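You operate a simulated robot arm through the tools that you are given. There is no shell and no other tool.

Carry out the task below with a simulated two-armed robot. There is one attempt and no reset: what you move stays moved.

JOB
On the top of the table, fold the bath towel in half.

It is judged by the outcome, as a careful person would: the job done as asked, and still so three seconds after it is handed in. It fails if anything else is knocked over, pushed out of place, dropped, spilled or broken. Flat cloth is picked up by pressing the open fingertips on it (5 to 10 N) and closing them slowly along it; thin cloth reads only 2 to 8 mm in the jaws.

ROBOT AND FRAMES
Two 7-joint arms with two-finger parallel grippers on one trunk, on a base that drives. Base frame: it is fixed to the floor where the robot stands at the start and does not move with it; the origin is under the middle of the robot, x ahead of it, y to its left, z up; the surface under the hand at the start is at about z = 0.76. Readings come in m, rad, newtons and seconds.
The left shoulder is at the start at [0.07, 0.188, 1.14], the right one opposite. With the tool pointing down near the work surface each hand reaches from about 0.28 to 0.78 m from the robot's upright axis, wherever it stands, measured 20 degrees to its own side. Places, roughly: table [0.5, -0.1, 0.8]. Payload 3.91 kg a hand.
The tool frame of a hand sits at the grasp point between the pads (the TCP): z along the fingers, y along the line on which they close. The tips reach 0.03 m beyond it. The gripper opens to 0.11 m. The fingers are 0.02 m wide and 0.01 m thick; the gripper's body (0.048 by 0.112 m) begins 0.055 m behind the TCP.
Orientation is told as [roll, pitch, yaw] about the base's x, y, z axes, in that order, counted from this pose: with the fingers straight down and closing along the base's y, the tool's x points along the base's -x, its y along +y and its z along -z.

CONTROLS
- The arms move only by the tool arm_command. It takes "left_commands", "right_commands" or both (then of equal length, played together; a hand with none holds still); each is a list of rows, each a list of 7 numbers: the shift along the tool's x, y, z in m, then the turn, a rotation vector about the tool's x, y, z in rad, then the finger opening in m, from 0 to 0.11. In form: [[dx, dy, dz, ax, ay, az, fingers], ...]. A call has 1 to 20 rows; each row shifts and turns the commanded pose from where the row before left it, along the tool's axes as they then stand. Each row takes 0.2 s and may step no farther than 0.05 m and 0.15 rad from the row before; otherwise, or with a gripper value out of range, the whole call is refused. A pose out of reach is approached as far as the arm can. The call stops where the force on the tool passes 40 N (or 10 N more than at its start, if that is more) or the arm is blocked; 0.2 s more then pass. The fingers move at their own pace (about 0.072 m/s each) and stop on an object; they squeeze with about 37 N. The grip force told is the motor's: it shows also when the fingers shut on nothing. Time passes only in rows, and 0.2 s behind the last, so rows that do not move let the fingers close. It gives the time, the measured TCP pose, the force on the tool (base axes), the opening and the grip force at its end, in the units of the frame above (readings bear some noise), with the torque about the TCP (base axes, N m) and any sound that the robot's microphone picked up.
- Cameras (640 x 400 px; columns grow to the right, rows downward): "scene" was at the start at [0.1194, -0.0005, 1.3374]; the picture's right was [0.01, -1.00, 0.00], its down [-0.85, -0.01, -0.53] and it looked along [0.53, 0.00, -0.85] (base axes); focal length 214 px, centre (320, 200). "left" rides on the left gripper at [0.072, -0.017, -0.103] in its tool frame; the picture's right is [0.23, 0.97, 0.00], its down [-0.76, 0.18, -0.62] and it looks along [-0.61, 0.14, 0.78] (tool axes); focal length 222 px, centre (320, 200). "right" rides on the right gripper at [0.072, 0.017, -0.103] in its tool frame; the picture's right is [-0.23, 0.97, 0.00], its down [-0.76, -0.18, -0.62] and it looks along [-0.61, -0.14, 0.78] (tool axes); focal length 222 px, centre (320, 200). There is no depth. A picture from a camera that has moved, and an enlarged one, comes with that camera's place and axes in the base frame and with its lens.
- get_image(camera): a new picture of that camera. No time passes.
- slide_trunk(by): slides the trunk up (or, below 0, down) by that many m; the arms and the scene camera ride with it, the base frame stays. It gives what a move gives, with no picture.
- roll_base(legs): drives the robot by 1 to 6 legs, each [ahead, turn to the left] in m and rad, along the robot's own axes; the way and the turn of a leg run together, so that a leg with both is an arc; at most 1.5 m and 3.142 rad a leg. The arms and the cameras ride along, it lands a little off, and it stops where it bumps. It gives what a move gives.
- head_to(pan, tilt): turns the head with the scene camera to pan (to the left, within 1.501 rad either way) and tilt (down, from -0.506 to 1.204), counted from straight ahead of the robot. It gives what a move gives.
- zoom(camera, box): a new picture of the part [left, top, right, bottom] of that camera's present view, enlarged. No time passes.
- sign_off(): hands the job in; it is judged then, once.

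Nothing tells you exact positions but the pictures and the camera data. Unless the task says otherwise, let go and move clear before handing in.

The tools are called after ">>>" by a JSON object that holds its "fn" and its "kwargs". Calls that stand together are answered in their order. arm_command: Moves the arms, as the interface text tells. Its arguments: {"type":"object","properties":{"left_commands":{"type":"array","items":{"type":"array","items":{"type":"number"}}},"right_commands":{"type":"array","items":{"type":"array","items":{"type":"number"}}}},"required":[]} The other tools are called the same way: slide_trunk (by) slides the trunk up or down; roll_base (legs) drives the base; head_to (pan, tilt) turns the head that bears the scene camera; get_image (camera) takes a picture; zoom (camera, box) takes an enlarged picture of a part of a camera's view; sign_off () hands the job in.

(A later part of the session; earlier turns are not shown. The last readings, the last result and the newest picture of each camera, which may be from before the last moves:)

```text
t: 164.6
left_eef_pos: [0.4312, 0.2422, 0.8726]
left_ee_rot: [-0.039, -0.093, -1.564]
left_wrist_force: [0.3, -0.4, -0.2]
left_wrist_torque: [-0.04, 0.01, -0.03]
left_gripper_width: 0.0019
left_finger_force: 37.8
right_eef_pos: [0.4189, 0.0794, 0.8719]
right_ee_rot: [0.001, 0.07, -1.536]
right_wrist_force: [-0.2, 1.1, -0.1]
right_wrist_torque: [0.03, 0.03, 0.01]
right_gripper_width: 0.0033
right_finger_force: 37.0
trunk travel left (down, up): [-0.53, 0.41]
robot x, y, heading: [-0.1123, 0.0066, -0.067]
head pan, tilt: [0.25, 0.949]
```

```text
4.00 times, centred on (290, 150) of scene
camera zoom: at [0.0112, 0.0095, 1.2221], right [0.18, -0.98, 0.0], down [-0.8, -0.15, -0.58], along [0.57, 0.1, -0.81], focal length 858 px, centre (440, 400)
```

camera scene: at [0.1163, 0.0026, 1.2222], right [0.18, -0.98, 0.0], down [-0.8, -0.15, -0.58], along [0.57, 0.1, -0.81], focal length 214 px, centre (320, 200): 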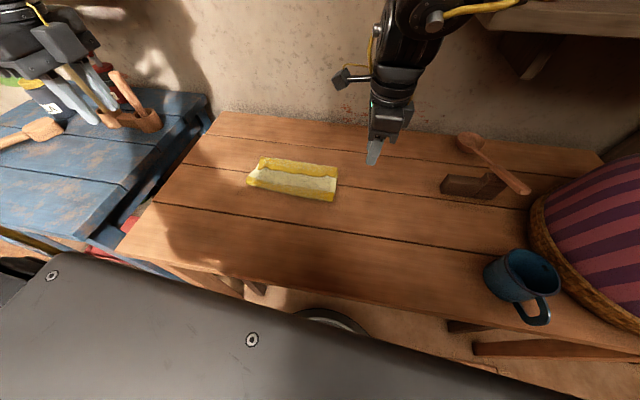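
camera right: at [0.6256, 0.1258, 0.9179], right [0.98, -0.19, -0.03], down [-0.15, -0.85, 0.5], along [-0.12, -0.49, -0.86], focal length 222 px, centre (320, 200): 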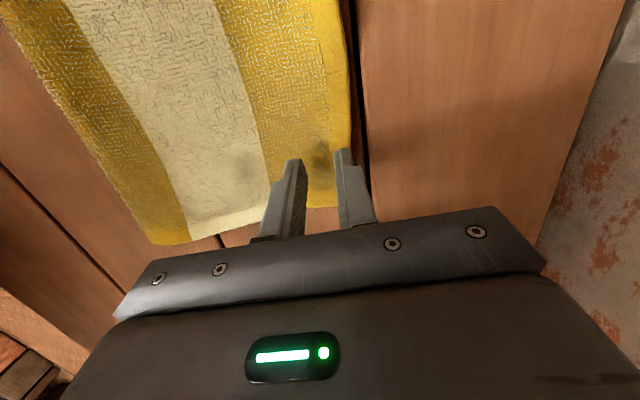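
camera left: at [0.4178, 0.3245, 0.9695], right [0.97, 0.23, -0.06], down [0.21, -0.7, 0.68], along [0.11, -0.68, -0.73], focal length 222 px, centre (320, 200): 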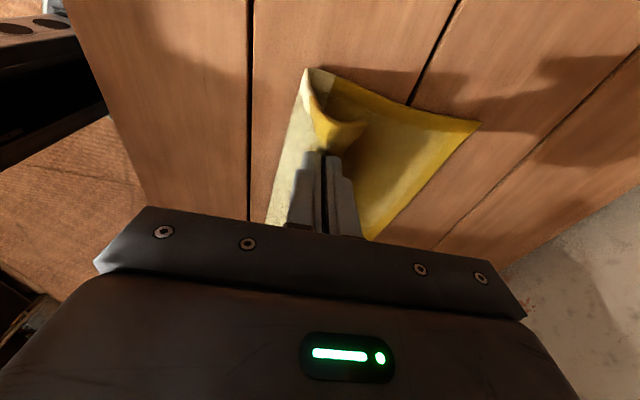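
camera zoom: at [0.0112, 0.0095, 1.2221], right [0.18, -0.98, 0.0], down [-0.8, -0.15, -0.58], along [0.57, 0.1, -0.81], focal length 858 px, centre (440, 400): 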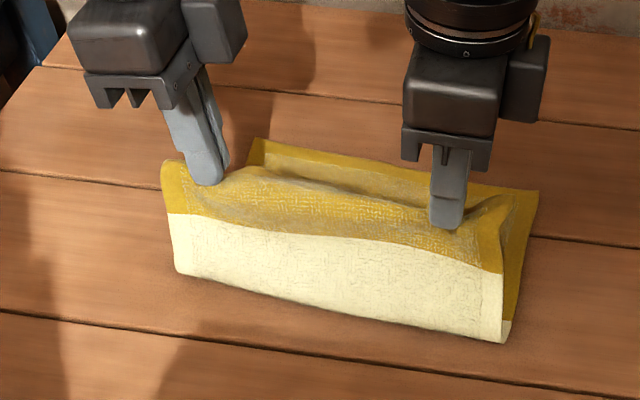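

The fold has now rolled past half (bottom about 0.16 m), leaving margin for the forward motion. Carrying the edge forward while staying slack.

>>> {"fn": "roll_base", "kwargs": {"legs": [[0.06, 0]]}}

>>> {"fn": "get_image", "kwargs": {"camera": "left"}}

>>> {"fn": "zoom", "kwargs": {"camera": "scene", "box": [210, 100, 370, 200]}}

```text
t: 165.6
left_eef_pos: [0.4861, 0.2392, 0.8748]
left_ee_rot: [-0.036, -0.095, -1.562]
left_wrist_force: [0.3, -0.1, 0.1]
left_wrist_torque: [-0.04, 0.03, -0.03]
left_gripper_width: 0.0019
left_finger_force: 37.2
right_eef_pos: [0.474, 0.0747, 0.8749]
right_ee_rot: [0.003, 0.072, -1.539]
right_wrist_force: [-0.1, 1.2, 0.0]
right_wrist_torque: [0.1, -0.02, -0.03]
right_gripper_width: 0.0033
right_finger_force: 37.1
trunk travel left (down, up): [-0.53, 0.41]
robot x, y, heading: [-0.0548, -0.0062, -0.069]
head pan, tilt: [0.25, 0.949]
```

```text
taken
camera left: at [0.4726, 0.3209, 0.9714], right [0.97, 0.23, -0.06], down [0.21, -0.7, 0.69], along [0.12, -0.68, -0.73], focal length 222 px, centre (320, 200)
```

left: 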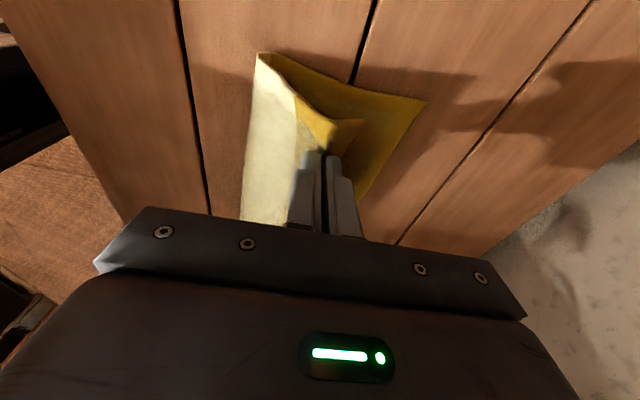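

```text
4.00 times, centred on (290, 150) of scene
camera zoom: at [0.0654, 0.0055, 1.2226], right [0.18, -0.98, 0.0], down [-0.8, -0.15, -0.58], along [0.57, 0.1, -0.81], focal length 858 px, centre (440, 400)
```

zoom: 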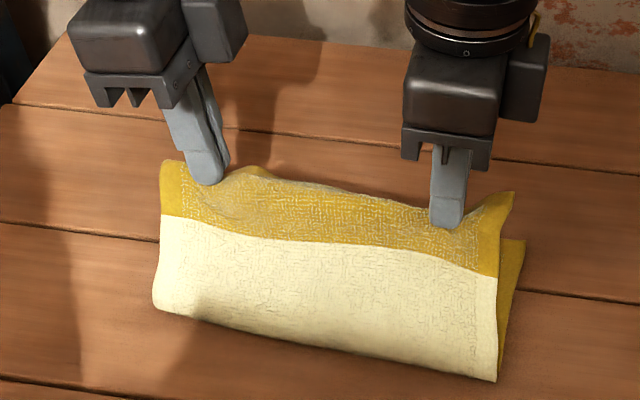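

The fold is exactly at half now, with 0.14 m on both sides. Continuing forward while lowering.

>>> {"fn": "arm_command", "kwargs": {"left_commands": [[0.001, 0.003, 0.01, 0, -0.02, 0, 0], [0.001, 0.004, 0.01, 0, -0.02, 0, 0], [0.001, 0.005, 0.01, 0, -0.02, 0, 0], [0, 0, 0, 0, 0, 0, 0]], "right_commands": [[0, 0.003, 0.01, 0, 0.01, 0, 0], [0, 0.004, 0.01, 0, 0.01, 0, 0], [0, 0.005, 0.01, 0, 0.01, 0, 0], [0, 0, 0, 0, 0, 0, 0]]}}

>>> {"fn": "roll_base", "kwargs": {"legs": [[0.03, 0]]}}

>>> {"fn": "get_image", "kwargs": {"camera": "left"}}

>>> {"fn": "zoom", "kwargs": {"camera": "scene", "box": [210, 100, 370, 200]}}

```text
t: 166.6
left_eef_pos: [0.4967, 0.2383, 0.8429]
left_ee_rot: [-0.041, -0.156, -1.561]
left_wrist_force: [0.6, -0.4, 0.3]
left_wrist_torque: [0.0, -0.04, 0.0]
left_gripper_width: 0.0018
left_finger_force: 37.0
right_eef_pos: [0.488, 0.0769, 0.8428]
right_ee_rot: [0.0, 0.101, -1.538]
right_wrist_force: [0.5, -0.2, 0.3]
right_wrist_torque: [0.03, -0.03, 0.0]
right_gripper_width: 0.003
right_finger_force: 37.3
trunk travel left (down, up): [-0.53, 0.41]
robot x, y, heading: [-0.0536, -0.0024, -0.068]
head pan, tilt: [0.25, 0.949]
```

```text
t: 167.4
left_eef_pos: [0.5281, 0.2357, 0.8443]
left_ee_rot: [-0.038, -0.152, -1.559]
left_wrist_force: [0.0, 0.5, -0.2]
left_wrist_torque: [-0.01, 0.0, -0.05]
left_gripper_width: 0.0018
left_finger_force: 36.5
right_eef_pos: [0.5179, 0.0755, 0.8434]
right_ee_rot: [0.003, 0.1, -1.538]
right_wrist_force: [-1.1, 1.2, 0.3]
right_wrist_torque: [-0.02, 0.0, 0.04]
right_gripper_width: 0.0034
right_finger_force: 36.6
trunk travel left (down, up): [-0.53, 0.41]
robot x, y, heading: [-0.0278, -0.0098, -0.073]
head pan, tilt: [0.25, 0.949]
```

```text
taken
camera left: at [0.5138, 0.3235, 0.9354], right [0.97, 0.23, -0.07], down [0.21, -0.66, 0.73], along [0.12, -0.72, -0.68], focal length 222 px, centre (320, 200)
```

left: 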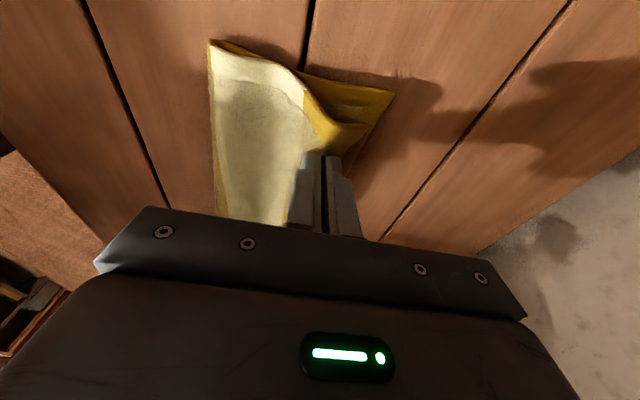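

```text
4.00 times, centred on (290, 150) of scene
camera zoom: at [0.097, 0.0033, 1.2224], right [0.18, -0.98, 0.0], down [-0.8, -0.15, -0.58], along [0.57, 0.1, -0.81], focal length 858 px, centre (440, 400)
```

zoom: 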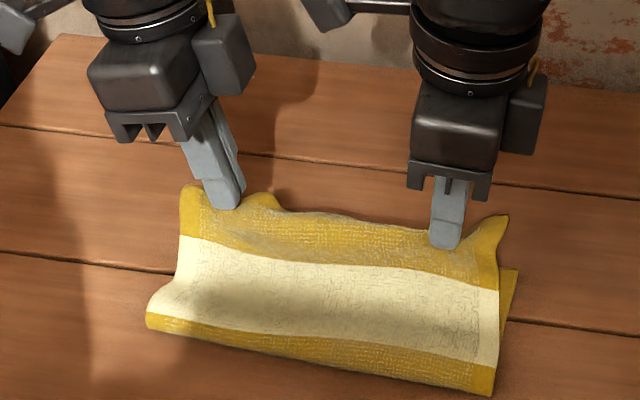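

The fold crept forward slightly. I'll now lower the edge straight down onto the far edge, keeping the slack, which I can press back into the fold.

>>> {"fn": "arm_command", "kwargs": {"left_commands": [[0.0015, 0.004, 0.0095, 0, 0, 0, 0], [0.0015, 0.004, 0.0095, 0, 0, 0, 0], [0.0015, 0.004, 0.0095, 0, 0, 0, 0], [0.001, 0.003, 0.007, 0, 0, 0, 0], [0, 0, 0, 0, 0, 0, 0]], "right_commands": [[-0.001, 0.003, 0.0095, 0, 0, 0, 0], [-0.001, 0.003, 0.0095, 0, 0, 0, 0], [-0.001, 0.003, 0.0095, 0, 0, 0, 0], [-0.0007, 0.002, 0.007, 0, 0, 0, 0], [0, 0, 0, 0, 0, 0, 0]]}}

>>> {"fn": "get_image", "kwargs": {"camera": "left"}}

>>> {"fn": "get_image", "kwargs": {"camera": "right"}}

>>> {"fn": "zoom", "kwargs": {"camera": "scene", "box": [210, 100, 370, 200]}}

```text
t: 168.6
left_eef_pos: [0.5406, 0.2361, 0.8071]
left_ee_rot: [-0.039, -0.156, -1.56]
left_wrist_force: [-1.0, -0.7, 0.9]
left_wrist_torque: [0.02, 0.0, -0.03]
left_gripper_width: 0.0017
left_finger_force: 37.0
right_eef_pos: [0.5288, 0.076, 0.8074]
right_ee_rot: [-0.001, 0.103, -1.538]
right_wrist_force: [-0.7, 0.0, 0.4]
right_wrist_torque: [0.04, -0.02, 0.02]
right_gripper_width: 0.0032
right_finger_force: 36.9
trunk travel left (down, up): [-0.53, 0.41]
robot x, y, heading: [-0.0209, -0.0068, -0.067]
head pan, tilt: [0.25, 0.949]
```

```text
taken
camera left: at [0.5279, 0.324, 0.8986], right [0.97, 0.23, -0.07], down [0.21, -0.66, 0.73], along [0.12, -0.72, -0.68], focal length 222 px, centre (320, 200)
```

left: 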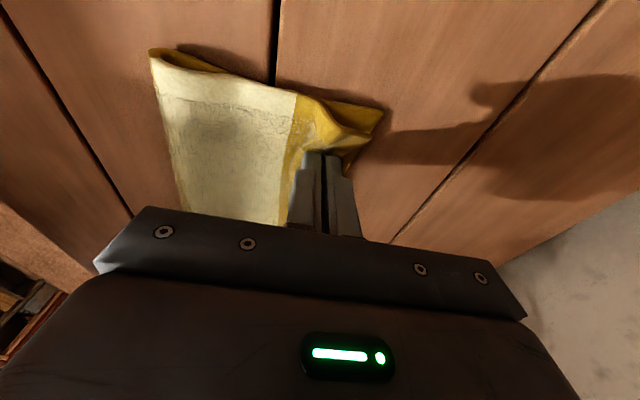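

```text
taken
camera right: at [0.5436, 0.1368, 0.918], right [0.98, -0.19, -0.02], down [-0.15, -0.83, 0.54], along [-0.12, -0.53, -0.84], focal length 222 px, centre (320, 200)
```

right: 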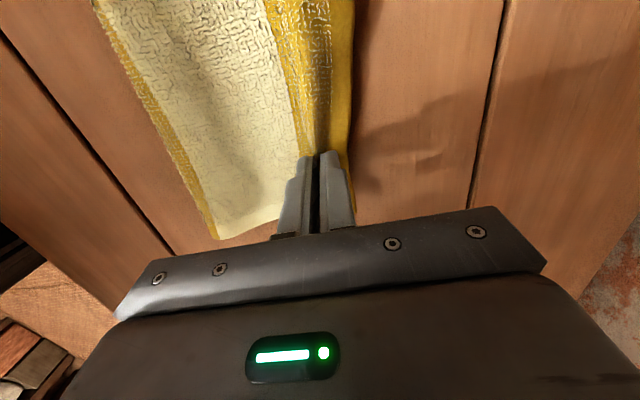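

```text
4.00 times, centred on (290, 150) of scene
camera zoom: at [0.098, 0.0035, 1.2222], right [0.18, -0.98, 0.0], down [-0.8, -0.15, -0.58], along [0.57, 0.1, -0.81], focal length 858 px, centre (440, 400)
```

zoom: 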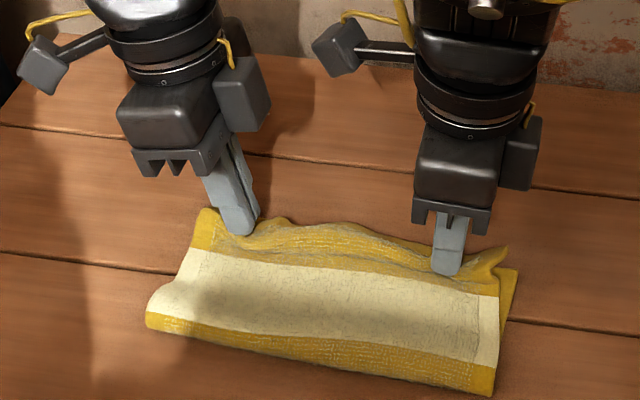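

The top edge now lines up with the bottom layer's far corner. Lowering the last few millimetres and releasing.

>>> {"fn": "arm_command", "kwargs": {"left_commands": [[0.0006, 0, 0.004, 0, 0, 0, 0], [0.0003, 0, 0.002, 0, 0, 0, 0], [0, 0, 0, 0, 0, 0, 0.006], [0, 0, 0, 0, 0, 0, 0.014], [0, 0, 0, 0, 0, 0, 0.022], [0, 0, 0, 0, 0, 0, 0.026], [0, 0, -0.01, 0, 0, 0, 0.026], [0, 0, -0.02, 0, 0, 0, 0.026], [0, 0, -0.03, 0, 0, 0, 0.026], [0, 0, -0.03, 0, 0.05, 0, 0.026], [0.03, 0, -0.02, 0, 0.05, 0, 0.026], [0.04, 0, 0, 0, 0.05, 0, 0.026]], "right_commands": [[-0.0004, 0, 0.004, 0, 0, 0, 0], [-0.0002, 0, 0.002, 0, 0, 0, 0], [0, 0, 0, 0, 0, 0, 0.006], [0, 0, 0, 0, 0, 0, 0.014], [0, 0, 0, 0, 0, 0, 0.022], [0, 0, 0, 0, 0, 0, 0.026], [0, 0, -0.01, 0, 0, 0, 0.026], [0, 0, -0.02, 0, 0, 0, 0.026], [0, 0, -0.03, 0, 0, 0, 0.026], [0, 0, -0.03, 0, -0.03, 0, 0.026], [-0.03, 0, -0.02, 0, -0.03, 0, 0.026], [-0.04, 0, 0, 0, -0.04, 0, 0.026]]}}

>>> {"fn": "zoom", "kwargs": {"camera": "scene", "box": [210, 100, 370, 200]}}

>>> {"fn": "get_image", "kwargs": {"camera": "left"}}

>>> {"fn": "get_image", "kwargs": {"camera": "right"}}

```text
t: 171.2
left_eef_pos: [0.5426, 0.3216, 0.9046]
left_ee_rot: [-0.038, -0.004, -1.567]
left_wrist_force: [-0.7, -0.6, -0.1]
left_wrist_torque: [-0.01, -0.01, -0.04]
left_gripper_width: 0.0259
left_finger_force: 0.2
right_eef_pos: [0.5327, -0.0056, 0.9048]
right_ee_rot: [0.0, 0.0, -1.535]
right_wrist_force: [0.4, -0.6, 0.0]
right_wrist_torque: [0.01, 0.04, -0.02]
right_gripper_width: 0.0261
right_finger_force: 0.1
trunk travel left (down, up): [-0.53, 0.41]
robot x, y, heading: [-0.025, -0.0059, -0.064]
head pan, tilt: [0.25, 0.949]
```

```text
4.00 times, centred on (290, 150) of scene
camera zoom: at [0.0985, 0.0031, 1.2221], right [0.18, -0.98, 0.0], down [-0.8, -0.15, -0.58], along [0.57, 0.1, -0.81], focal length 858 px, centre (440, 400)
```

zoom: 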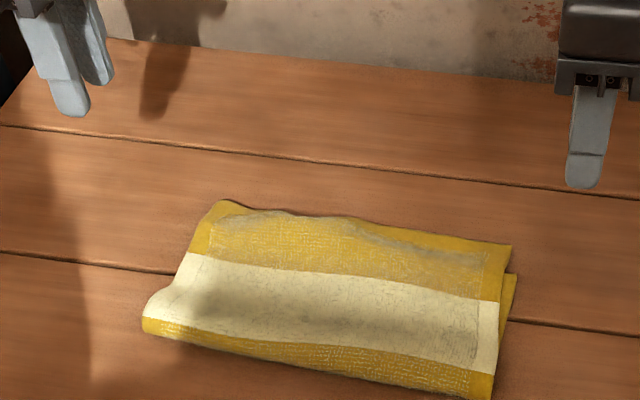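

```text
taken
camera left: at [0.5305, 0.3948, 1.0082], right [0.97, 0.23, -0.04], down [0.21, -0.76, 0.62], along [0.11, -0.61, -0.78], focal length 222 px, centre (320, 200)
```

left: 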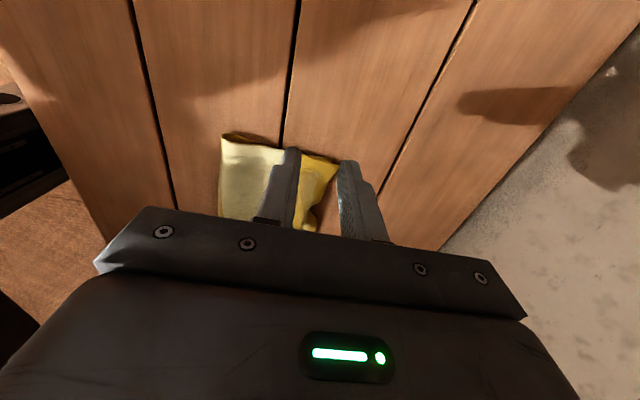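

```text
taken
camera right: at [0.546, 0.0662, 1.0094], right [0.98, -0.19, 0.0], down [-0.15, -0.77, 0.62], along [-0.12, -0.61, -0.78], focal length 222 px, centre (320, 200)
```

right: 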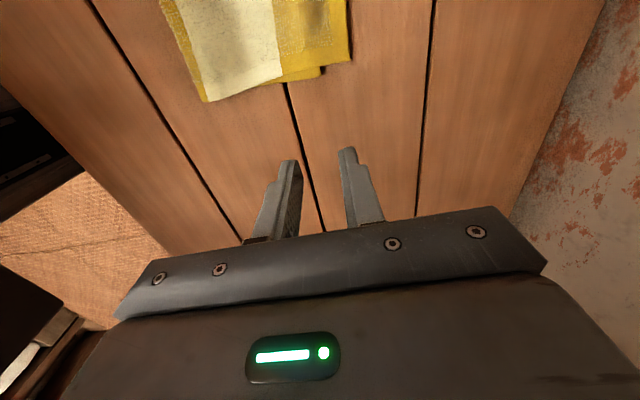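

The towel is now folded nearly in half. The left corners match, while the top's right corner overhangs by about 2 cm. I'll press that single-layer overhang lightly with the right fingertips and draw it back.

>>> {"fn": "arm_command", "kwargs": {"right_commands": [[0.0143, 0.0065, 0.02, 0, 0, 0, 0.01], [0.0143, 0.0065, 0.02, 0, 0, 0, 0.01], [0.0143, 0.0065, 0.025, 0, 0, 0, 0.01], [0.0143, 0.0065, 0.025, 0, 0, 0, 0.01], [0, 0, 0.006, 0, 0, 0, 0.01], [0, 0, 0, 0, 0, 0, 0.01]]}}

>>> {"fn": "get_image", "kwargs": {"camera": "right"}}

>>> {"fn": "zoom", "kwargs": {"camera": "scene", "box": [230, 130, 350, 205]}}

```text
t: 172.6
left_eef_pos: [0.5433, 0.3229, 0.9047]
left_ee_rot: [-0.041, -0.005, -1.565]
left_wrist_force: [0.3, -0.1, 0.6]
left_wrist_torque: [0.01, 0.01, 0.0]
left_gripper_width: 0.0261
left_finger_force: 0.1
right_eef_pos: [0.5512, 0.0421, 0.8169]
right_ee_rot: [0.0, 0.0, -1.538]
right_wrist_force: [-0.4, -0.6, -0.2]
right_wrist_torque: [0.01, -0.01, -0.03]
right_gripper_width: 0.0102
right_finger_force: 0.1
right hand out of reach, approached as far as the arm can: row 4
trunk travel left (down, up): [-0.53, 0.41]
robot x, y, heading: [-0.0225, -0.0043, -0.07]
head pan, tilt: [0.25, 0.949]
```

```text
taken
camera right: at [0.5659, 0.1138, 0.9211], right [0.98, -0.19, 0.0], down [-0.15, -0.77, 0.62], along [-0.12, -0.61, -0.78], focal length 222 px, centre (320, 200)
```

right: 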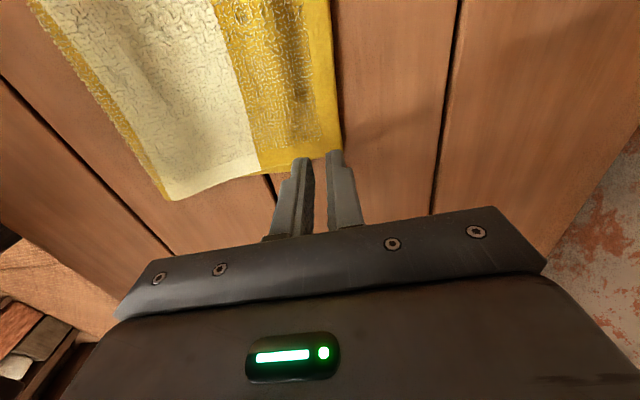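

```text
5.33 times, centred on (290, 168) of scene
camera zoom: at [0.0985, 0.0037, 1.2221], right [0.18, -0.98, 0.0], down [-0.8, -0.15, -0.58], along [0.57, 0.1, -0.81], focal length 1144 px, centre (480, 373)
```

zoom: 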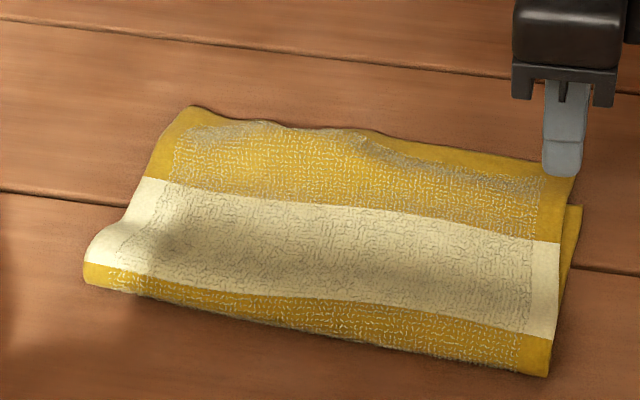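

Closing the fingers and pressing just on the overhanging strip.

>>> {"fn": "arm_command", "kwargs": {"right_commands": [[0, 0.005, 0.008, 0, 0, 0, 0], [0, 0, 0.008, 0, 0, 0, 0], [0, 0, 0.005, 0, 0, 0, 0], [0, 0, 0.002, 0, 0, 0, 0], [0, 0, 0, 0, 0, 0, 0]]}}

>>> {"fn": "get_image", "kwargs": {"camera": "right"}}

```text
t: 173.8
left_eef_pos: [0.5423, 0.322, 0.9048]
left_ee_rot: [-0.038, -0.004, -1.563]
left_wrist_force: [-0.5, 0.7, -0.4]
left_wrist_torque: [-0.02, 0.0, 0.0]
left_gripper_width: 0.026
left_finger_force: 0.0
right_eef_pos: [0.5543, 0.0416, 0.795]
right_ee_rot: [0.001, 0.001, -1.535]
right_wrist_force: [-0.1, -0.9, 1.1]
right_wrist_torque: [0.0, 0.02, 0.01]
right_gripper_width: 0.0002
right_finger_force: 36.8
trunk travel left (down, up): [-0.53, 0.41]
robot x, y, heading: [-0.0236, -0.004, -0.073]
head pan, tilt: [0.25, 0.949]
```

```text
taken
camera right: at [0.569, 0.1139, 0.899], right [0.98, -0.19, 0.0], down [-0.15, -0.77, 0.62], along [-0.12, -0.61, -0.78], focal length 222 px, centre (320, 200)
```

right: 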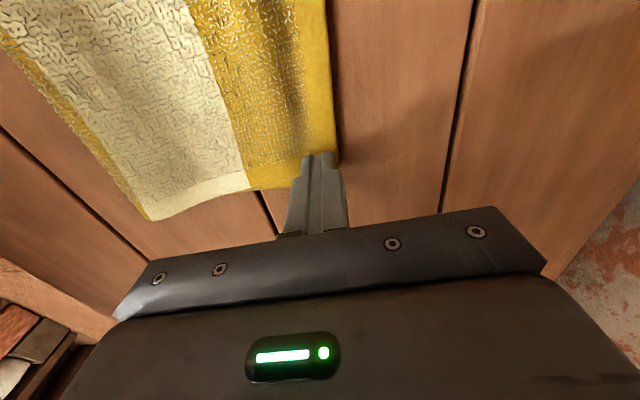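

Just touching. Pressing slightly and drawing the corner back about 2 cm.

>>> {"fn": "arm_command", "kwargs": {"right_commands": [[0, 0, 0.0018, 0, 0, 0, 0], [-0.0005, -0.004, 0, 0, 0, 0, 0], [-0.001, -0.004, 0, 0, 0, 0, 0], [-0.001, -0.004, 0, 0, 0, 0, 0], [-0.001, -0.004, 0, 0, 0, 0, 0], [-0.001, -0.004, 0, 0, 0, 0, 0]]}}

>>> {"fn": "zoom", "kwargs": {"camera": "scene", "box": [230, 130, 350, 205]}}

>>> {"fn": "get_image", "kwargs": {"camera": "right"}}

```text
t: 175.2
left_eef_pos: [0.5434, 0.3211, 0.9071]
left_ee_rot: [-0.039, -0.006, -1.567]
left_wrist_force: [0.5, -0.1, -0.2]
left_wrist_torque: [0.03, 0.02, 0.01]
left_gripper_width: 0.0259
left_finger_force: 0.1
right_eef_pos: [0.5346, 0.0371, 0.7942]
right_ee_rot: [0.0, 0.001, -1.54]
right_wrist_force: [1.7, 0.8, 6.4]
right_wrist_torque: [0.06, -0.01, 0.0]
right_gripper_width: 0.0
right_finger_force: 36.6
trunk travel left (down, up): [-0.53, 0.41]
robot x, y, heading: [-0.0225, -0.005, -0.066]
head pan, tilt: [0.25, 0.949]
```

```text
5.33 times, centred on (290, 168) of scene
camera zoom: at [0.0978, 0.0035, 1.2222], right [0.18, -0.98, 0.0], down [-0.8, -0.15, -0.58], along [0.57, 0.1, -0.81], focal length 1144 px, centre (480, 373)
```

zoom: 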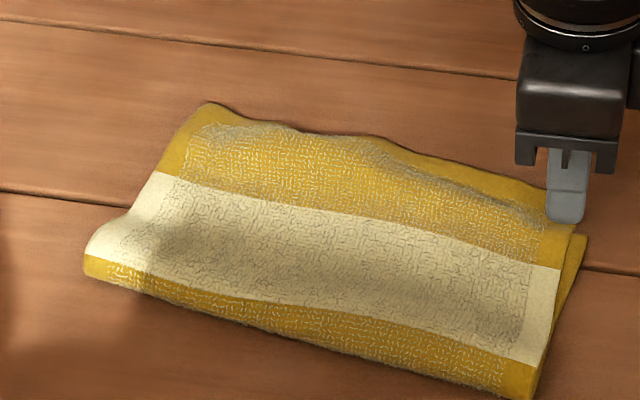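

```text
taken
camera right: at [0.5483, 0.1087, 0.8976], right [0.98, -0.19, 0.0], down [-0.15, -0.77, 0.62], along [-0.12, -0.61, -0.78], focal length 222 px, centre (320, 200)
```

right: 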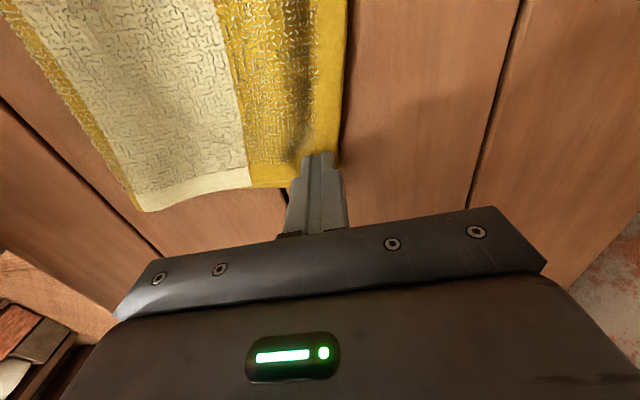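

The whole light towel pivoted with the drag, which is fine; the layers stayed together. Lifting the hand to check the alignment.

>>> {"fn": "arm_command", "kwargs": {"right_commands": [[0, 0, -0.02, 0, 0, 0, 0], [0, 0, -0.03, 0, 0, 0, 0], [-0.01, 0, -0.03, 0, 0, 0, 0], [-0.04, 0, -0.02, 0, 0, 0, 0], [-0.04, 0, 0, 0, 0, 0, 0], [-0.04, 0, 0, 0, 0, 0, 0]], "left_commands": [[0, 0, 0, 0, 0, 0, 0.026], [0, 0, -0.02, 0, 0, 0, 0.026], [0.02, 0, -0.02, 0, 0, 0, 0.026], [0.03, 0, 0, 0, 0, 0, 0.026], [0.03, 0, 0, 0, 0, 0, 0.026], [0, 0, 0, 0, 0, 0, 0.026]]}}

>>> {"fn": "zoom", "kwargs": {"camera": "scene", "box": [230, 130, 350, 205]}}

>>> {"fn": "get_image", "kwargs": {"camera": "left"}}

>>> {"fn": "get_image", "kwargs": {"camera": "right"}}

```text
t: 176.6
left_eef_pos: [0.5457, 0.3998, 0.9467]
left_ee_rot: [-0.041, -0.003, -1.567]
left_wrist_force: [0.9, -0.7, 0.3]
left_wrist_torque: [0.04, -0.02, -0.04]
left_gripper_width: 0.0261
left_finger_force: 0.1
right_eef_pos: [0.5405, -0.0932, 0.896]
right_ee_rot: [0.001, 0.004, -1.535]
right_wrist_force: [0.8, 0.1, 0.1]
right_wrist_torque: [0.05, 0.0, 0.01]
right_gripper_width: 0.0002
right_finger_force: 37.2
trunk travel left (down, up): [-0.53, 0.41]
robot x, y, heading: [-0.0242, -0.0055, -0.067]
head pan, tilt: [0.25, 0.949]
```

```text
5.33 times, centred on (290, 168) of scene
camera zoom: at [0.0981, 0.0012, 1.2222], right [0.18, -0.98, 0.0], down [-0.8, -0.14, -0.58], along [0.57, 0.11, -0.81], focal length 1144 px, centre (480, 373)
```

zoom: 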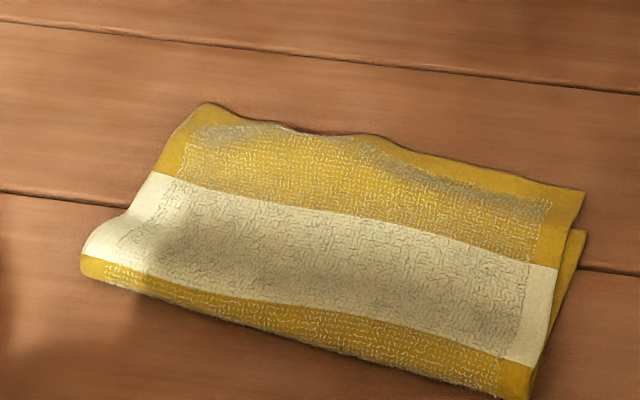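

```text
taken
camera left: at [0.5338, 0.4723, 1.0503], right [0.97, 0.23, -0.04], down [0.2, -0.76, 0.62], along [0.11, -0.61, -0.79], focal length 222 px, centre (320, 200)
```

left: 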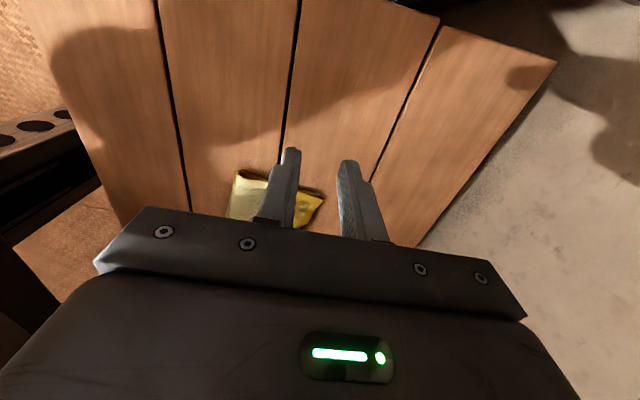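

```text
taken
camera right: at [0.5543, -0.0218, 0.9993], right [0.98, -0.19, 0.0], down [-0.15, -0.77, 0.62], along [-0.12, -0.61, -0.78], focal length 222 px, centre (320, 200)
```

right: 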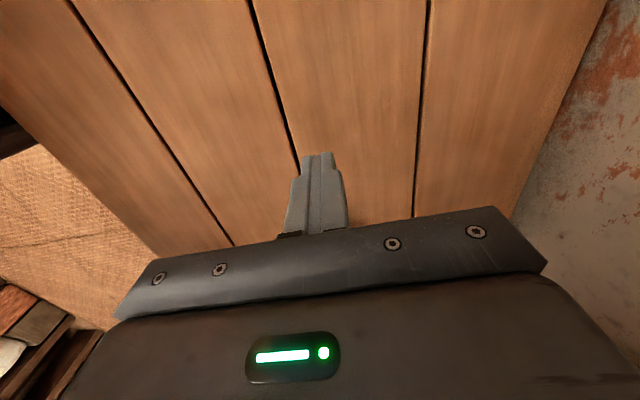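

The top overhangs by about 1.8 cm at the right corner and is flush at the left. I'll re-pinch just the right part of the top edge, lift it and set it back 2 cm.

>>> {"fn": "arm_command", "kwargs": {"right_commands": [[0.037, -0.0018, 0.0175, 0, 0, 0, 0.02], [0.037, -0.0018, 0.0175, 0, 0, 0, 0.02], [0.037, -0.0018, 0.0175, 0, 0.03, 0, 0.02], [0.037, -0.0018, 0.0175, 0, 0.03, 0, 0.02], [0, 0, 0.013, 0, 0, 0, 0.02], [0, 0, 0, 0, 0, 0, 0.02]]}}

>>> {"fn": "zoom", "kwargs": {"camera": "right", "box": [200, 60, 440, 210]}}

>>> {"fn": "zoom", "kwargs": {"camera": "scene", "box": [230, 130, 350, 205]}}

```text
t: 178.0
left_eef_pos: [0.545, 0.4016, 0.9458]
left_ee_rot: [-0.037, -0.004, -1.566]
left_wrist_force: [1.0, 0.6, 0.6]
left_wrist_torque: [0.04, 0.04, 0.03]
left_gripper_width: 0.026
left_finger_force: 0.0
right_eef_pos: [0.5287, 0.0599, 0.8117]
right_ee_rot: [-0.001, 0.06, -1.535]
right_wrist_force: [-0.3, 1.1, -0.6]
right_wrist_torque: [0.0, -0.01, 0.0]
right_gripper_width: 0.02
right_finger_force: 0.0
trunk travel left (down, up): [-0.53, 0.41]
robot x, y, heading: [-0.0234, -0.008, -0.068]
head pan, tilt: [0.25, 0.949]
```

```text
2.67 times, centred on (320, 135) of right
camera zoom: at [0.5439, 0.1243, 0.9199], right [0.98, -0.19, -0.01], down [-0.15, -0.8, 0.58], along [-0.12, -0.56, -0.82], focal length 592 px, centre (320, 373)
```

zoom: 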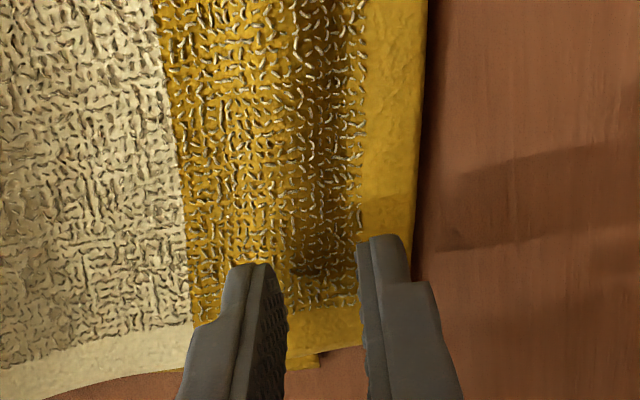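

```text
5.33 times, centred on (290, 168) of scene
camera zoom: at [0.0982, 0.0041, 1.2221], right [0.18, -0.98, 0.0], down [-0.8, -0.15, -0.58], along [0.57, 0.1, -0.81], focal length 1144 px, centre (480, 373)
```

zoom: 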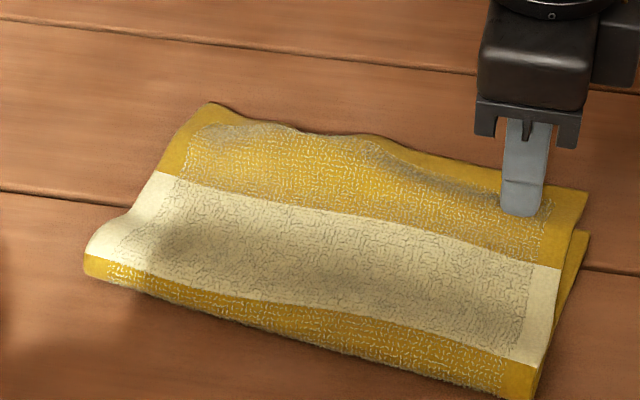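

Well placed: the front finger is on the border and the back finger is inside. Pressing down gently.

>>> {"fn": "arm_command", "kwargs": {"right_commands": [[0, 0, 0.005, 0, 0, 0, 0.02], [0, 0, 0.004, 0, 0, 0, 0.02], [0, 0, 0.002, 0, 0, 0, 0.02], [0, 0, 0, 0, 0, 0, 0.02]]}}

>>> {"fn": "arm_command", "kwargs": {"right_commands": [[0, 0, 0.002, 0, 0, 0, 0.02], [0, 0, 0.001, 0, 0, 0, 0.02], [0, 0, 0, 0, 0, 0, 0.02]]}}

```text
t: 179.0
left_eef_pos: [0.5468, 0.4009, 0.9456]
left_ee_rot: [-0.039, -0.005, -1.566]
left_wrist_force: [0.3, 0.2, 1.1]
left_wrist_torque: [0.02, 0.02, -0.03]
left_gripper_width: 0.026
left_finger_force: 0.1
right_eef_pos: [0.5284, 0.058, 0.8013]
right_ee_rot: [0.001, 0.062, -1.537]
right_wrist_force: [0.4, 0.7, -0.3]
right_wrist_torque: [-0.03, 0.0, 0.0]
right_gripper_width: 0.0201
right_finger_force: 0.1
trunk travel left (down, up): [-0.53, 0.41]
robot x, y, heading: [-0.0203, -0.0052, -0.067]
head pan, tilt: [0.25, 0.949]
```

```text
t: 179.8
left_eef_pos: [0.5466, 0.4009, 0.946]
left_ee_rot: [-0.038, -0.006, -1.565]
left_wrist_force: [-0.3, 0.0, 0.5]
left_wrist_torque: [0.04, -0.03, 0.02]
left_gripper_width: 0.0258
left_finger_force: 0.0
right_eef_pos: [0.5276, 0.0588, 0.7986]
right_ee_rot: [0.0, 0.061, -1.536]
right_wrist_force: [0.4, 0.1, 0.5]
right_wrist_torque: [-0.05, 0.0, 0.01]
right_gripper_width: 0.0201
right_finger_force: 0.0
trunk travel left (down, up): [-0.53, 0.41]
robot x, y, heading: [-0.0218, -0.006, -0.066]
head pan, tilt: [0.25, 0.949]
```

>>> {"fn": "arm_command", "kwargs": {"right_commands": [[0, 0, 0.0015, 0, 0, 0, 0.02], [0, 0, 0.001, 0, 0, 0, 0.02], [0, 0, 0, 0, 0, 0, 0.02]]}}

```text
t: 180.6
left_eef_pos: [0.546, 0.4015, 0.9461]
left_ee_rot: [-0.039, -0.005, -1.566]
left_wrist_force: [0.3, -1.0, 0.0]
left_wrist_torque: [0.04, 0.0, 0.0]
left_gripper_width: 0.0259
left_finger_force: 0.0
right_eef_pos: [0.5272, 0.0579, 0.795]
right_ee_rot: [0.001, 0.061, -1.535]
right_wrist_force: [1.2, 1.5, 7.5]
right_wrist_torque: [0.04, 0.09, 0.01]
right_gripper_width: 0.0194
right_finger_force: 0.1
trunk travel left (down, up): [-0.53, 0.41]
robot x, y, heading: [-0.0241, -0.0047, -0.07]
head pan, tilt: [0.25, 0.949]
```

At 7.5 N, so closing slowly on the top layer.

>>> {"fn": "arm_command", "kwargs": {"right_commands": [[0, 0, 0, 0, 0, 0, 0.018], [0, 0, 0, 0, 0, 0, 0.016], [0, 0, 0, 0, 0, 0, 0.014], [0, 0, 0, 0, 0, 0, 0.012], [0, 0, 0, 0, 0, 0, 0.01], [0, 0, 0, 0, 0, 0, 0.008], [0, 0, 0, 0, 0, 0, 0.006], [0, 0, 0, 0, 0, 0, 0.004], [0, 0, 0, 0, 0, 0, 0.002], [0, 0, 0, 0, 0, 0, 0], [0, 0, 0, 0, 0, 0, 0], [0, 0, 0, 0, 0, 0, 0], [0, 0, -0.012, 0, 0, 0, 0], [0, 0, -0.012, 0, 0, 0, 0], [0, 0, 0, 0, 0, 0, 0]]}}

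>>> {"fn": "zoom", "kwargs": {"camera": "right", "box": [200, 60, 440, 210]}}

>>> {"fn": "zoom", "kwargs": {"camera": "scene", "box": [230, 130, 350, 205]}}

```text
t: 183.8
left_eef_pos: [0.5463, 0.402, 0.9443]
left_ee_rot: [-0.04, -0.005, -1.567]
left_wrist_force: [-0.1, 0.4, 0.0]
left_wrist_torque: [-0.01, 0.02, -0.02]
left_gripper_width: 0.0256
left_finger_force: 0.1
right_eef_pos: [0.5273, 0.0566, 0.8181]
right_ee_rot: [0.001, 0.059, -1.534]
right_wrist_force: [-0.1, 0.2, 0.0]
right_wrist_torque: [-0.05, 0.01, -0.03]
right_gripper_width: 0.0032
right_finger_force: 37.2
trunk travel left (down, up): [-0.53, 0.41]
robot x, y, heading: [-0.024, -0.009, -0.068]
head pan, tilt: [0.25, 0.949]
```

```text
2.67 times, centred on (320, 135) of right
camera zoom: at [0.5417, 0.1224, 0.9267], right [0.98, -0.19, -0.01], down [-0.15, -0.8, 0.58], along [-0.12, -0.56, -0.82], focal length 592 px, centre (320, 373)
```

zoom: 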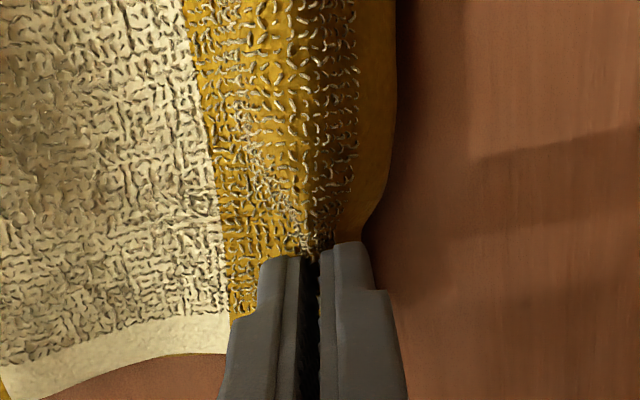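

```text
5.33 times, centred on (290, 168) of scene
camera zoom: at [0.0987, 0.0037, 1.2221], right [0.18, -0.98, 0.0], down [-0.8, -0.15, -0.58], along [0.57, 0.1, -0.81], focal length 1144 px, centre (480, 373)
```

zoom: 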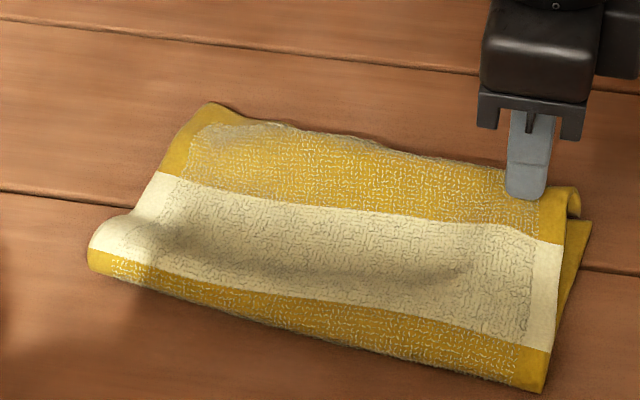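

Only the top layer is held and the bottom corner stays put. Lifting and moving back to roll the right part of the fold.

>>> {"fn": "arm_command", "kwargs": {"right_commands": [[-0.001, -0.008, -0.01, 0, 0, 0, 0], [-0.001, -0.012, -0.01, 0, 0, 0, 0], [-0.001, -0.014, -0.008, 0, 0, 0, 0], [-0.001, -0.014, 0, 0, 0, 0, 0], [-0.001, -0.012, 0.004, 0, 0, 0, 0], [0, 0, 0, 0, 0, 0, 0]]}}

>>> {"fn": "zoom", "kwargs": {"camera": "scene", "box": [230, 130, 350, 205]}}

```text
t: 185.2
left_eef_pos: [0.5457, 0.4016, 0.9455]
left_ee_rot: [-0.039, -0.005, -1.567]
left_wrist_force: [0.6, -0.8, -0.5]
left_wrist_torque: [-0.02, -0.01, 0.01]
left_gripper_width: 0.0263
left_finger_force: 0.0
right_eef_pos: [0.4682, 0.0492, 0.8426]
right_ee_rot: [0.001, 0.062, -1.536]
right_wrist_force: [0.0, 0.5, -0.1]
right_wrist_torque: [-0.01, 0.02, 0.0]
right_gripper_width: 0.0032
right_finger_force: 37.2
trunk travel left (down, up): [-0.53, 0.41]
robot x, y, heading: [-0.0257, -0.0089, -0.069]
head pan, tilt: [0.25, 0.949]
```

```text
5.33 times, centred on (290, 168) of scene
camera zoom: at [0.0983, 0.0036, 1.2221], right [0.18, -0.98, 0.0], down [-0.8, -0.15, -0.58], along [0.57, 0.1, -0.81], focal length 1144 px, centre (480, 373)
```

zoom: 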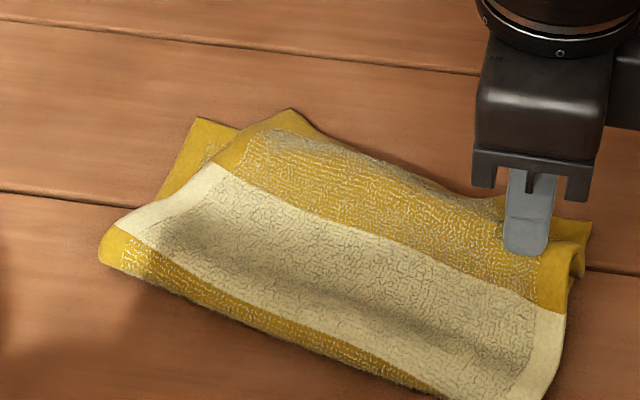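

The right side rolled back, but the top's left corner swung out. Returning the right pinch forward to its target near x 0.517 should swing it back.

>>> {"fn": "arm_command", "kwargs": {"right_commands": [[0.001, 0.012, -0.004, 0, 0, 0, 0], [0.001, 0.013, 0.002, 0, 0, 0, 0], [0.001, 0.013, 0.01, 0, 0, 0, 0], [0.001, 0.011, 0.012, 0, 0, 0, 0], [0, 0, 0, 0, 0, 0, 0]]}}

>>> {"fn": "zoom", "kwargs": {"camera": "scene", "box": [230, 130, 350, 205]}}

```text
t: 186.4
left_eef_pos: [0.5459, 0.4014, 0.9449]
left_ee_rot: [-0.039, -0.004, -1.566]
left_wrist_force: [0.4, -0.4, -0.9]
left_wrist_torque: [-0.01, 0.02, 0.0]
left_gripper_width: 0.0259
left_finger_force: 0.0
right_eef_pos: [0.514, 0.0565, 0.8243]
right_ee_rot: [-0.002, 0.062, -1.536]
right_wrist_force: [-1.0, -0.5, 1.0]
right_wrist_torque: [-0.02, 0.01, -0.01]
right_gripper_width: 0.0031
right_finger_force: 36.8
trunk travel left (down, up): [-0.53, 0.41]
robot x, y, heading: [-0.0247, -0.0079, -0.067]
head pan, tilt: [0.25, 0.949]
```

```text
5.33 times, centred on (290, 168) of scene
camera zoom: at [0.098, 0.0034, 1.2222], right [0.18, -0.98, 0.0], down [-0.8, -0.15, -0.58], along [0.57, 0.1, -0.81], focal length 1144 px, centre (480, 373)
```

zoom: 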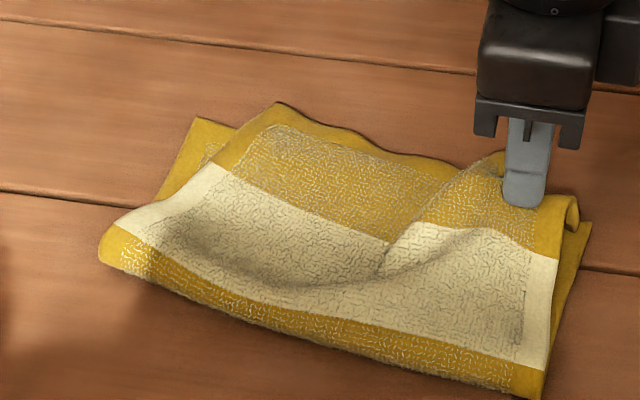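

The right corner is back over its place, but the top's left corner now sits about 5 cm to the right. I'll set the right corner down and release it, then move the left corner over with the left hand.

>>> {"fn": "arm_command", "kwargs": {"right_commands": [[0, 0.002, 0.009, 0, 0, 0, 0], [0, 0.002, 0.009, 0, 0, 0, 0], [0, 0, 0.003, 0, 0, 0, 0], [0, 0, 0, 0, 0, 0, 0.006], [0, 0, 0, 0, 0, 0, 0.014], [0, 0, 0, 0, 0, 0, 0.022], [0, 0, -0.01, 0, 0, 0, 0.022], [0, 0, -0.03, 0, 0, 0, 0.022], [0, 0, -0.03, 0, 0, 0, 0.022], [-0.03, 0, -0.02, 0, 0, 0, 0.022], [-0.04, 0, 0, 0, -0.03, 0, 0.022], [-0.04, 0, 0, 0, -0.03, 0, 0.022]]}}

>>> {"fn": "roll_base", "kwargs": {"legs": [[0.05, 0]]}}

>>> {"fn": "get_image", "kwargs": {"camera": "scene"}}

>>> {"fn": "zoom", "kwargs": {"camera": "scene", "box": [210, 100, 370, 200]}}

```text
t: 189.0
left_eef_pos: [0.5462, 0.3998, 0.9457]
left_ee_rot: [-0.04, -0.002, -1.565]
left_wrist_force: [0.1, -1.0, -1.1]
left_wrist_torque: [0.03, 0.01, 0.0]
left_gripper_width: 0.0258
left_finger_force: 0.0
right_eef_pos: [0.522, -0.0576, 0.8863]
right_ee_rot: [0.001, 0.004, -1.537]
right_wrist_force: [-0.1, -0.4, -0.9]
right_wrist_torque: [0.0, 0.0, -0.02]
right_gripper_width: 0.0222
right_finger_force: 0.0
trunk travel left (down, up): [-0.53, 0.41]
robot x, y, heading: [-0.0245, -0.0052, -0.064]
head pan, tilt: [0.25, 0.949]
```

```text
t: 189.9
left_eef_pos: [0.5915, 0.397, 0.9491]
left_ee_rot: [-0.035, -0.006, -1.568]
left_wrist_force: [0.0, 0.1, 0.4]
left_wrist_torque: [0.01, 0.0, -0.01]
left_gripper_width: 0.0261
left_finger_force: 0.0
right_eef_pos: [0.5669, -0.0613, 0.8904]
right_ee_rot: [0.005, 0.0, -1.537]
right_wrist_force: [0.1, 0.6, 0.6]
right_wrist_torque: [0.01, -0.03, 0.01]
right_gripper_width: 0.022
right_finger_force: 0.1
trunk travel left (down, up): [-0.53, 0.41]
robot x, y, heading: [0.026, -0.0095, -0.073]
head pan, tilt: [0.25, 0.949]
```

```text
taken
camera scene: at [0.142, -0.0002, 1.2229], right [0.18, -0.98, 0.0], down [-0.8, -0.15, -0.59], along [0.58, 0.1, -0.81], focal length 214 px, centre (320, 200)
```

scene: 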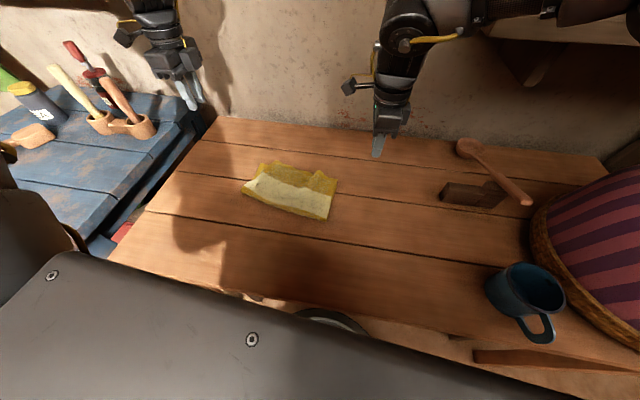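

```text
4.00 times, centred on (290, 150) of scene
camera zoom: at [0.142, -0.0002, 1.2229], right [0.18, -0.98, 0.0], down [-0.8, -0.15, -0.59], along [0.58, 0.1, -0.81], focal length 858 px, centre (440, 400)
```

zoom: 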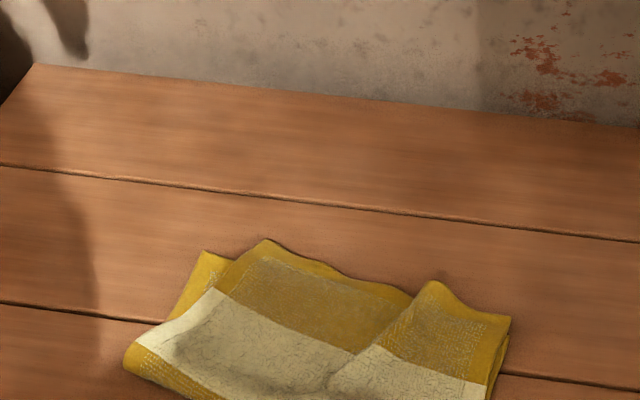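

A ridge runs down the middle because the top's left half sits too far right: its corner is at (0.59, 0.21), against the bottom's (0.577, 0.258). I'll bring the left hand to pinch the top layer near that corner.

>>> {"fn": "arm_command", "kwargs": {"left_commands": [[0, 0, 0, 0, -0.1, 0, 0.02], [0, 0, 0, 0, -0.1, 0, 0.02], [-0.0272, -0.004, 0.026, 0, 0, 0, 0.02], [-0.0272, -0.004, 0.026, 0, 0, 0, 0.02], [-0.0272, -0.004, 0.026, 0, 0, 0, 0.02], [-0.0272, -0.004, 0.026, 0, 0, 0, 0.02], [-0.0272, -0.004, 0.026, 0, 0, 0, 0.02], [-0.0272, -0.004, 0.026, 0, 0, 0, 0.02], [0, 0, 0, 0, 0, 0, 0.02]]}}

>>> {"fn": "get_image", "kwargs": {"camera": "left"}}

>>> {"fn": "zoom", "kwargs": {"camera": "scene", "box": [210, 110, 370, 210]}}

```text
t: 191.9
left_eef_pos: [0.5671, 0.2056, 0.8262]
left_ee_rot: [-0.038, -0.206, -1.558]
left_wrist_force: [0.1, 0.4, 0.6]
left_wrist_torque: [0.0, -0.01, -0.01]
left_gripper_width: 0.02
left_finger_force: 0.1
right_eef_pos: [0.5708, -0.0611, 0.8891]
right_ee_rot: [0.001, -0.001, -1.539]
right_wrist_force: [-0.5, 0.0, 0.6]
right_wrist_torque: [-0.02, -0.02, 0.05]
right_gripper_width: 0.0223
right_finger_force: 0.2
trunk travel left (down, up): [-0.53, 0.41]
robot x, y, heading: [0.0226, -0.0065, -0.067]
head pan, tilt: [0.25, 0.949]
```

```text
taken
camera left: at [0.5548, 0.2969, 0.9129], right [0.97, 0.23, -0.08], down [0.21, -0.62, 0.76], along [0.12, -0.75, -0.65], focal length 222 px, centre (320, 200)
```

left: 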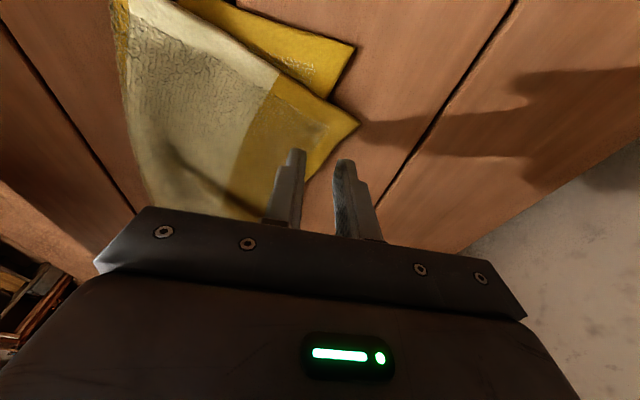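

```text
4.00 times, centred on (290, 160) of scene
camera zoom: at [0.1461, 0.0, 1.2223], right [0.18, -0.98, 0.0], down [-0.8, -0.15, -0.58], along [0.57, 0.1, -0.81], focal length 858 px, centre (440, 360)
```

zoom: 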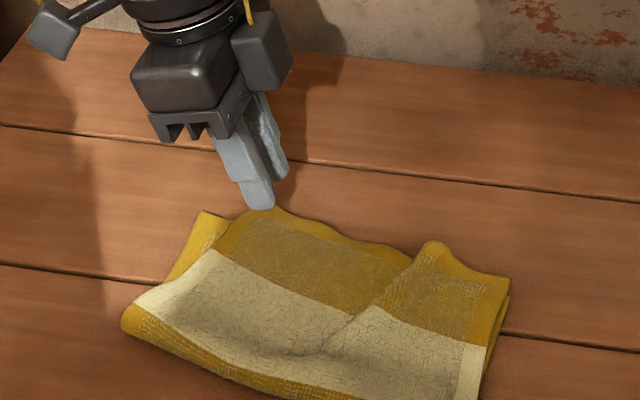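

The top's left corner is at (0.59, 0.217). Shifting 8 mm back and pressing down.

>>> {"fn": "arm_command", "kwargs": {"left_commands": [[0, -0.008, 0, 0, 0, 0, 0.02], [0.002, 0, 0.0098, 0, 0, 0, 0.02], [0.002, 0, 0.0098, 0, 0, 0, 0.02], [0.001, 0, 0.005, 0, 0, 0, 0.02], [0, 0, 0, 0, 0, 0, 0.02]]}}

>>> {"fn": "arm_command", "kwargs": {"left_commands": [[0.0004, 0, 0.002, 0, 0, 0, 0.02], [0.0002, 0, 0.001, 0, 0, 0, 0.02], [0, 0, 0, 0, 0, 0, 0.02]]}}

```text
t: 193.1
left_eef_pos: [0.5593, 0.2049, 0.8017]
left_ee_rot: [-0.041, -0.208, -1.56]
left_wrist_force: [-0.6, 0.3, -0.4]
left_wrist_torque: [0.0, 0.0, -0.01]
left_gripper_width: 0.0201
left_finger_force: 0.1
right_eef_pos: [0.5711, -0.0602, 0.8881]
right_ee_rot: [0.001, 0.0, -1.536]
right_wrist_force: [0.1, -0.4, 0.9]
right_wrist_torque: [-0.02, 0.04, 0.01]
right_gripper_width: 0.0219
right_finger_force: 0.0
trunk travel left (down, up): [-0.53, 0.41]
robot x, y, heading: [0.0213, -0.0064, -0.071]
head pan, tilt: [0.25, 0.949]
```

```text
t: 193.9
left_eef_pos: [0.5606, 0.2049, 0.8002]
left_ee_rot: [-0.039, -0.205, -1.558]
left_wrist_force: [-0.1, 0.4, -0.8]
left_wrist_torque: [0.03, 0.03, 0.01]
left_gripper_width: 0.02
left_finger_force: 0.3
right_eef_pos: [0.5705, -0.0605, 0.8882]
right_ee_rot: [0.003, 0.0, -1.537]
right_wrist_force: [-0.2, 0.3, -0.7]
right_wrist_torque: [-0.04, 0.01, -0.01]
right_gripper_width: 0.0219
right_finger_force: 0.0
trunk travel left (down, up): [-0.53, 0.41]
robot x, y, heading: [0.0194, -0.0101, -0.072]
head pan, tilt: [0.25, 0.949]
```

>>> {"fn": "arm_command", "kwargs": {"left_commands": [[0.0004, 0, 0.002, 0, 0, 0, 0.02], [0.0002, 0, 0.001, 0, 0, 0, 0.02], [0, 0, 0, 0, 0, 0, 0.02]]}}

```text
t: 194.7
left_eef_pos: [0.5596, 0.2045, 0.7971]
left_ee_rot: [-0.039, -0.205, -1.559]
left_wrist_force: [-0.2, 0.2, 3.7]
left_wrist_torque: [0.01, -0.01, 0.01]
left_gripper_width: 0.0196
left_finger_force: 0.1
right_eef_pos: [0.5705, -0.0602, 0.8878]
right_ee_rot: [0.001, 0.0, -1.538]
right_wrist_force: [-0.3, -0.3, -0.5]
right_wrist_torque: [0.01, -0.01, 0.04]
right_gripper_width: 0.022
right_finger_force: 0.1
trunk travel left (down, up): [-0.53, 0.41]
robot x, y, heading: [0.0264, -0.011, -0.071]
head pan, tilt: [0.25, 0.949]
```

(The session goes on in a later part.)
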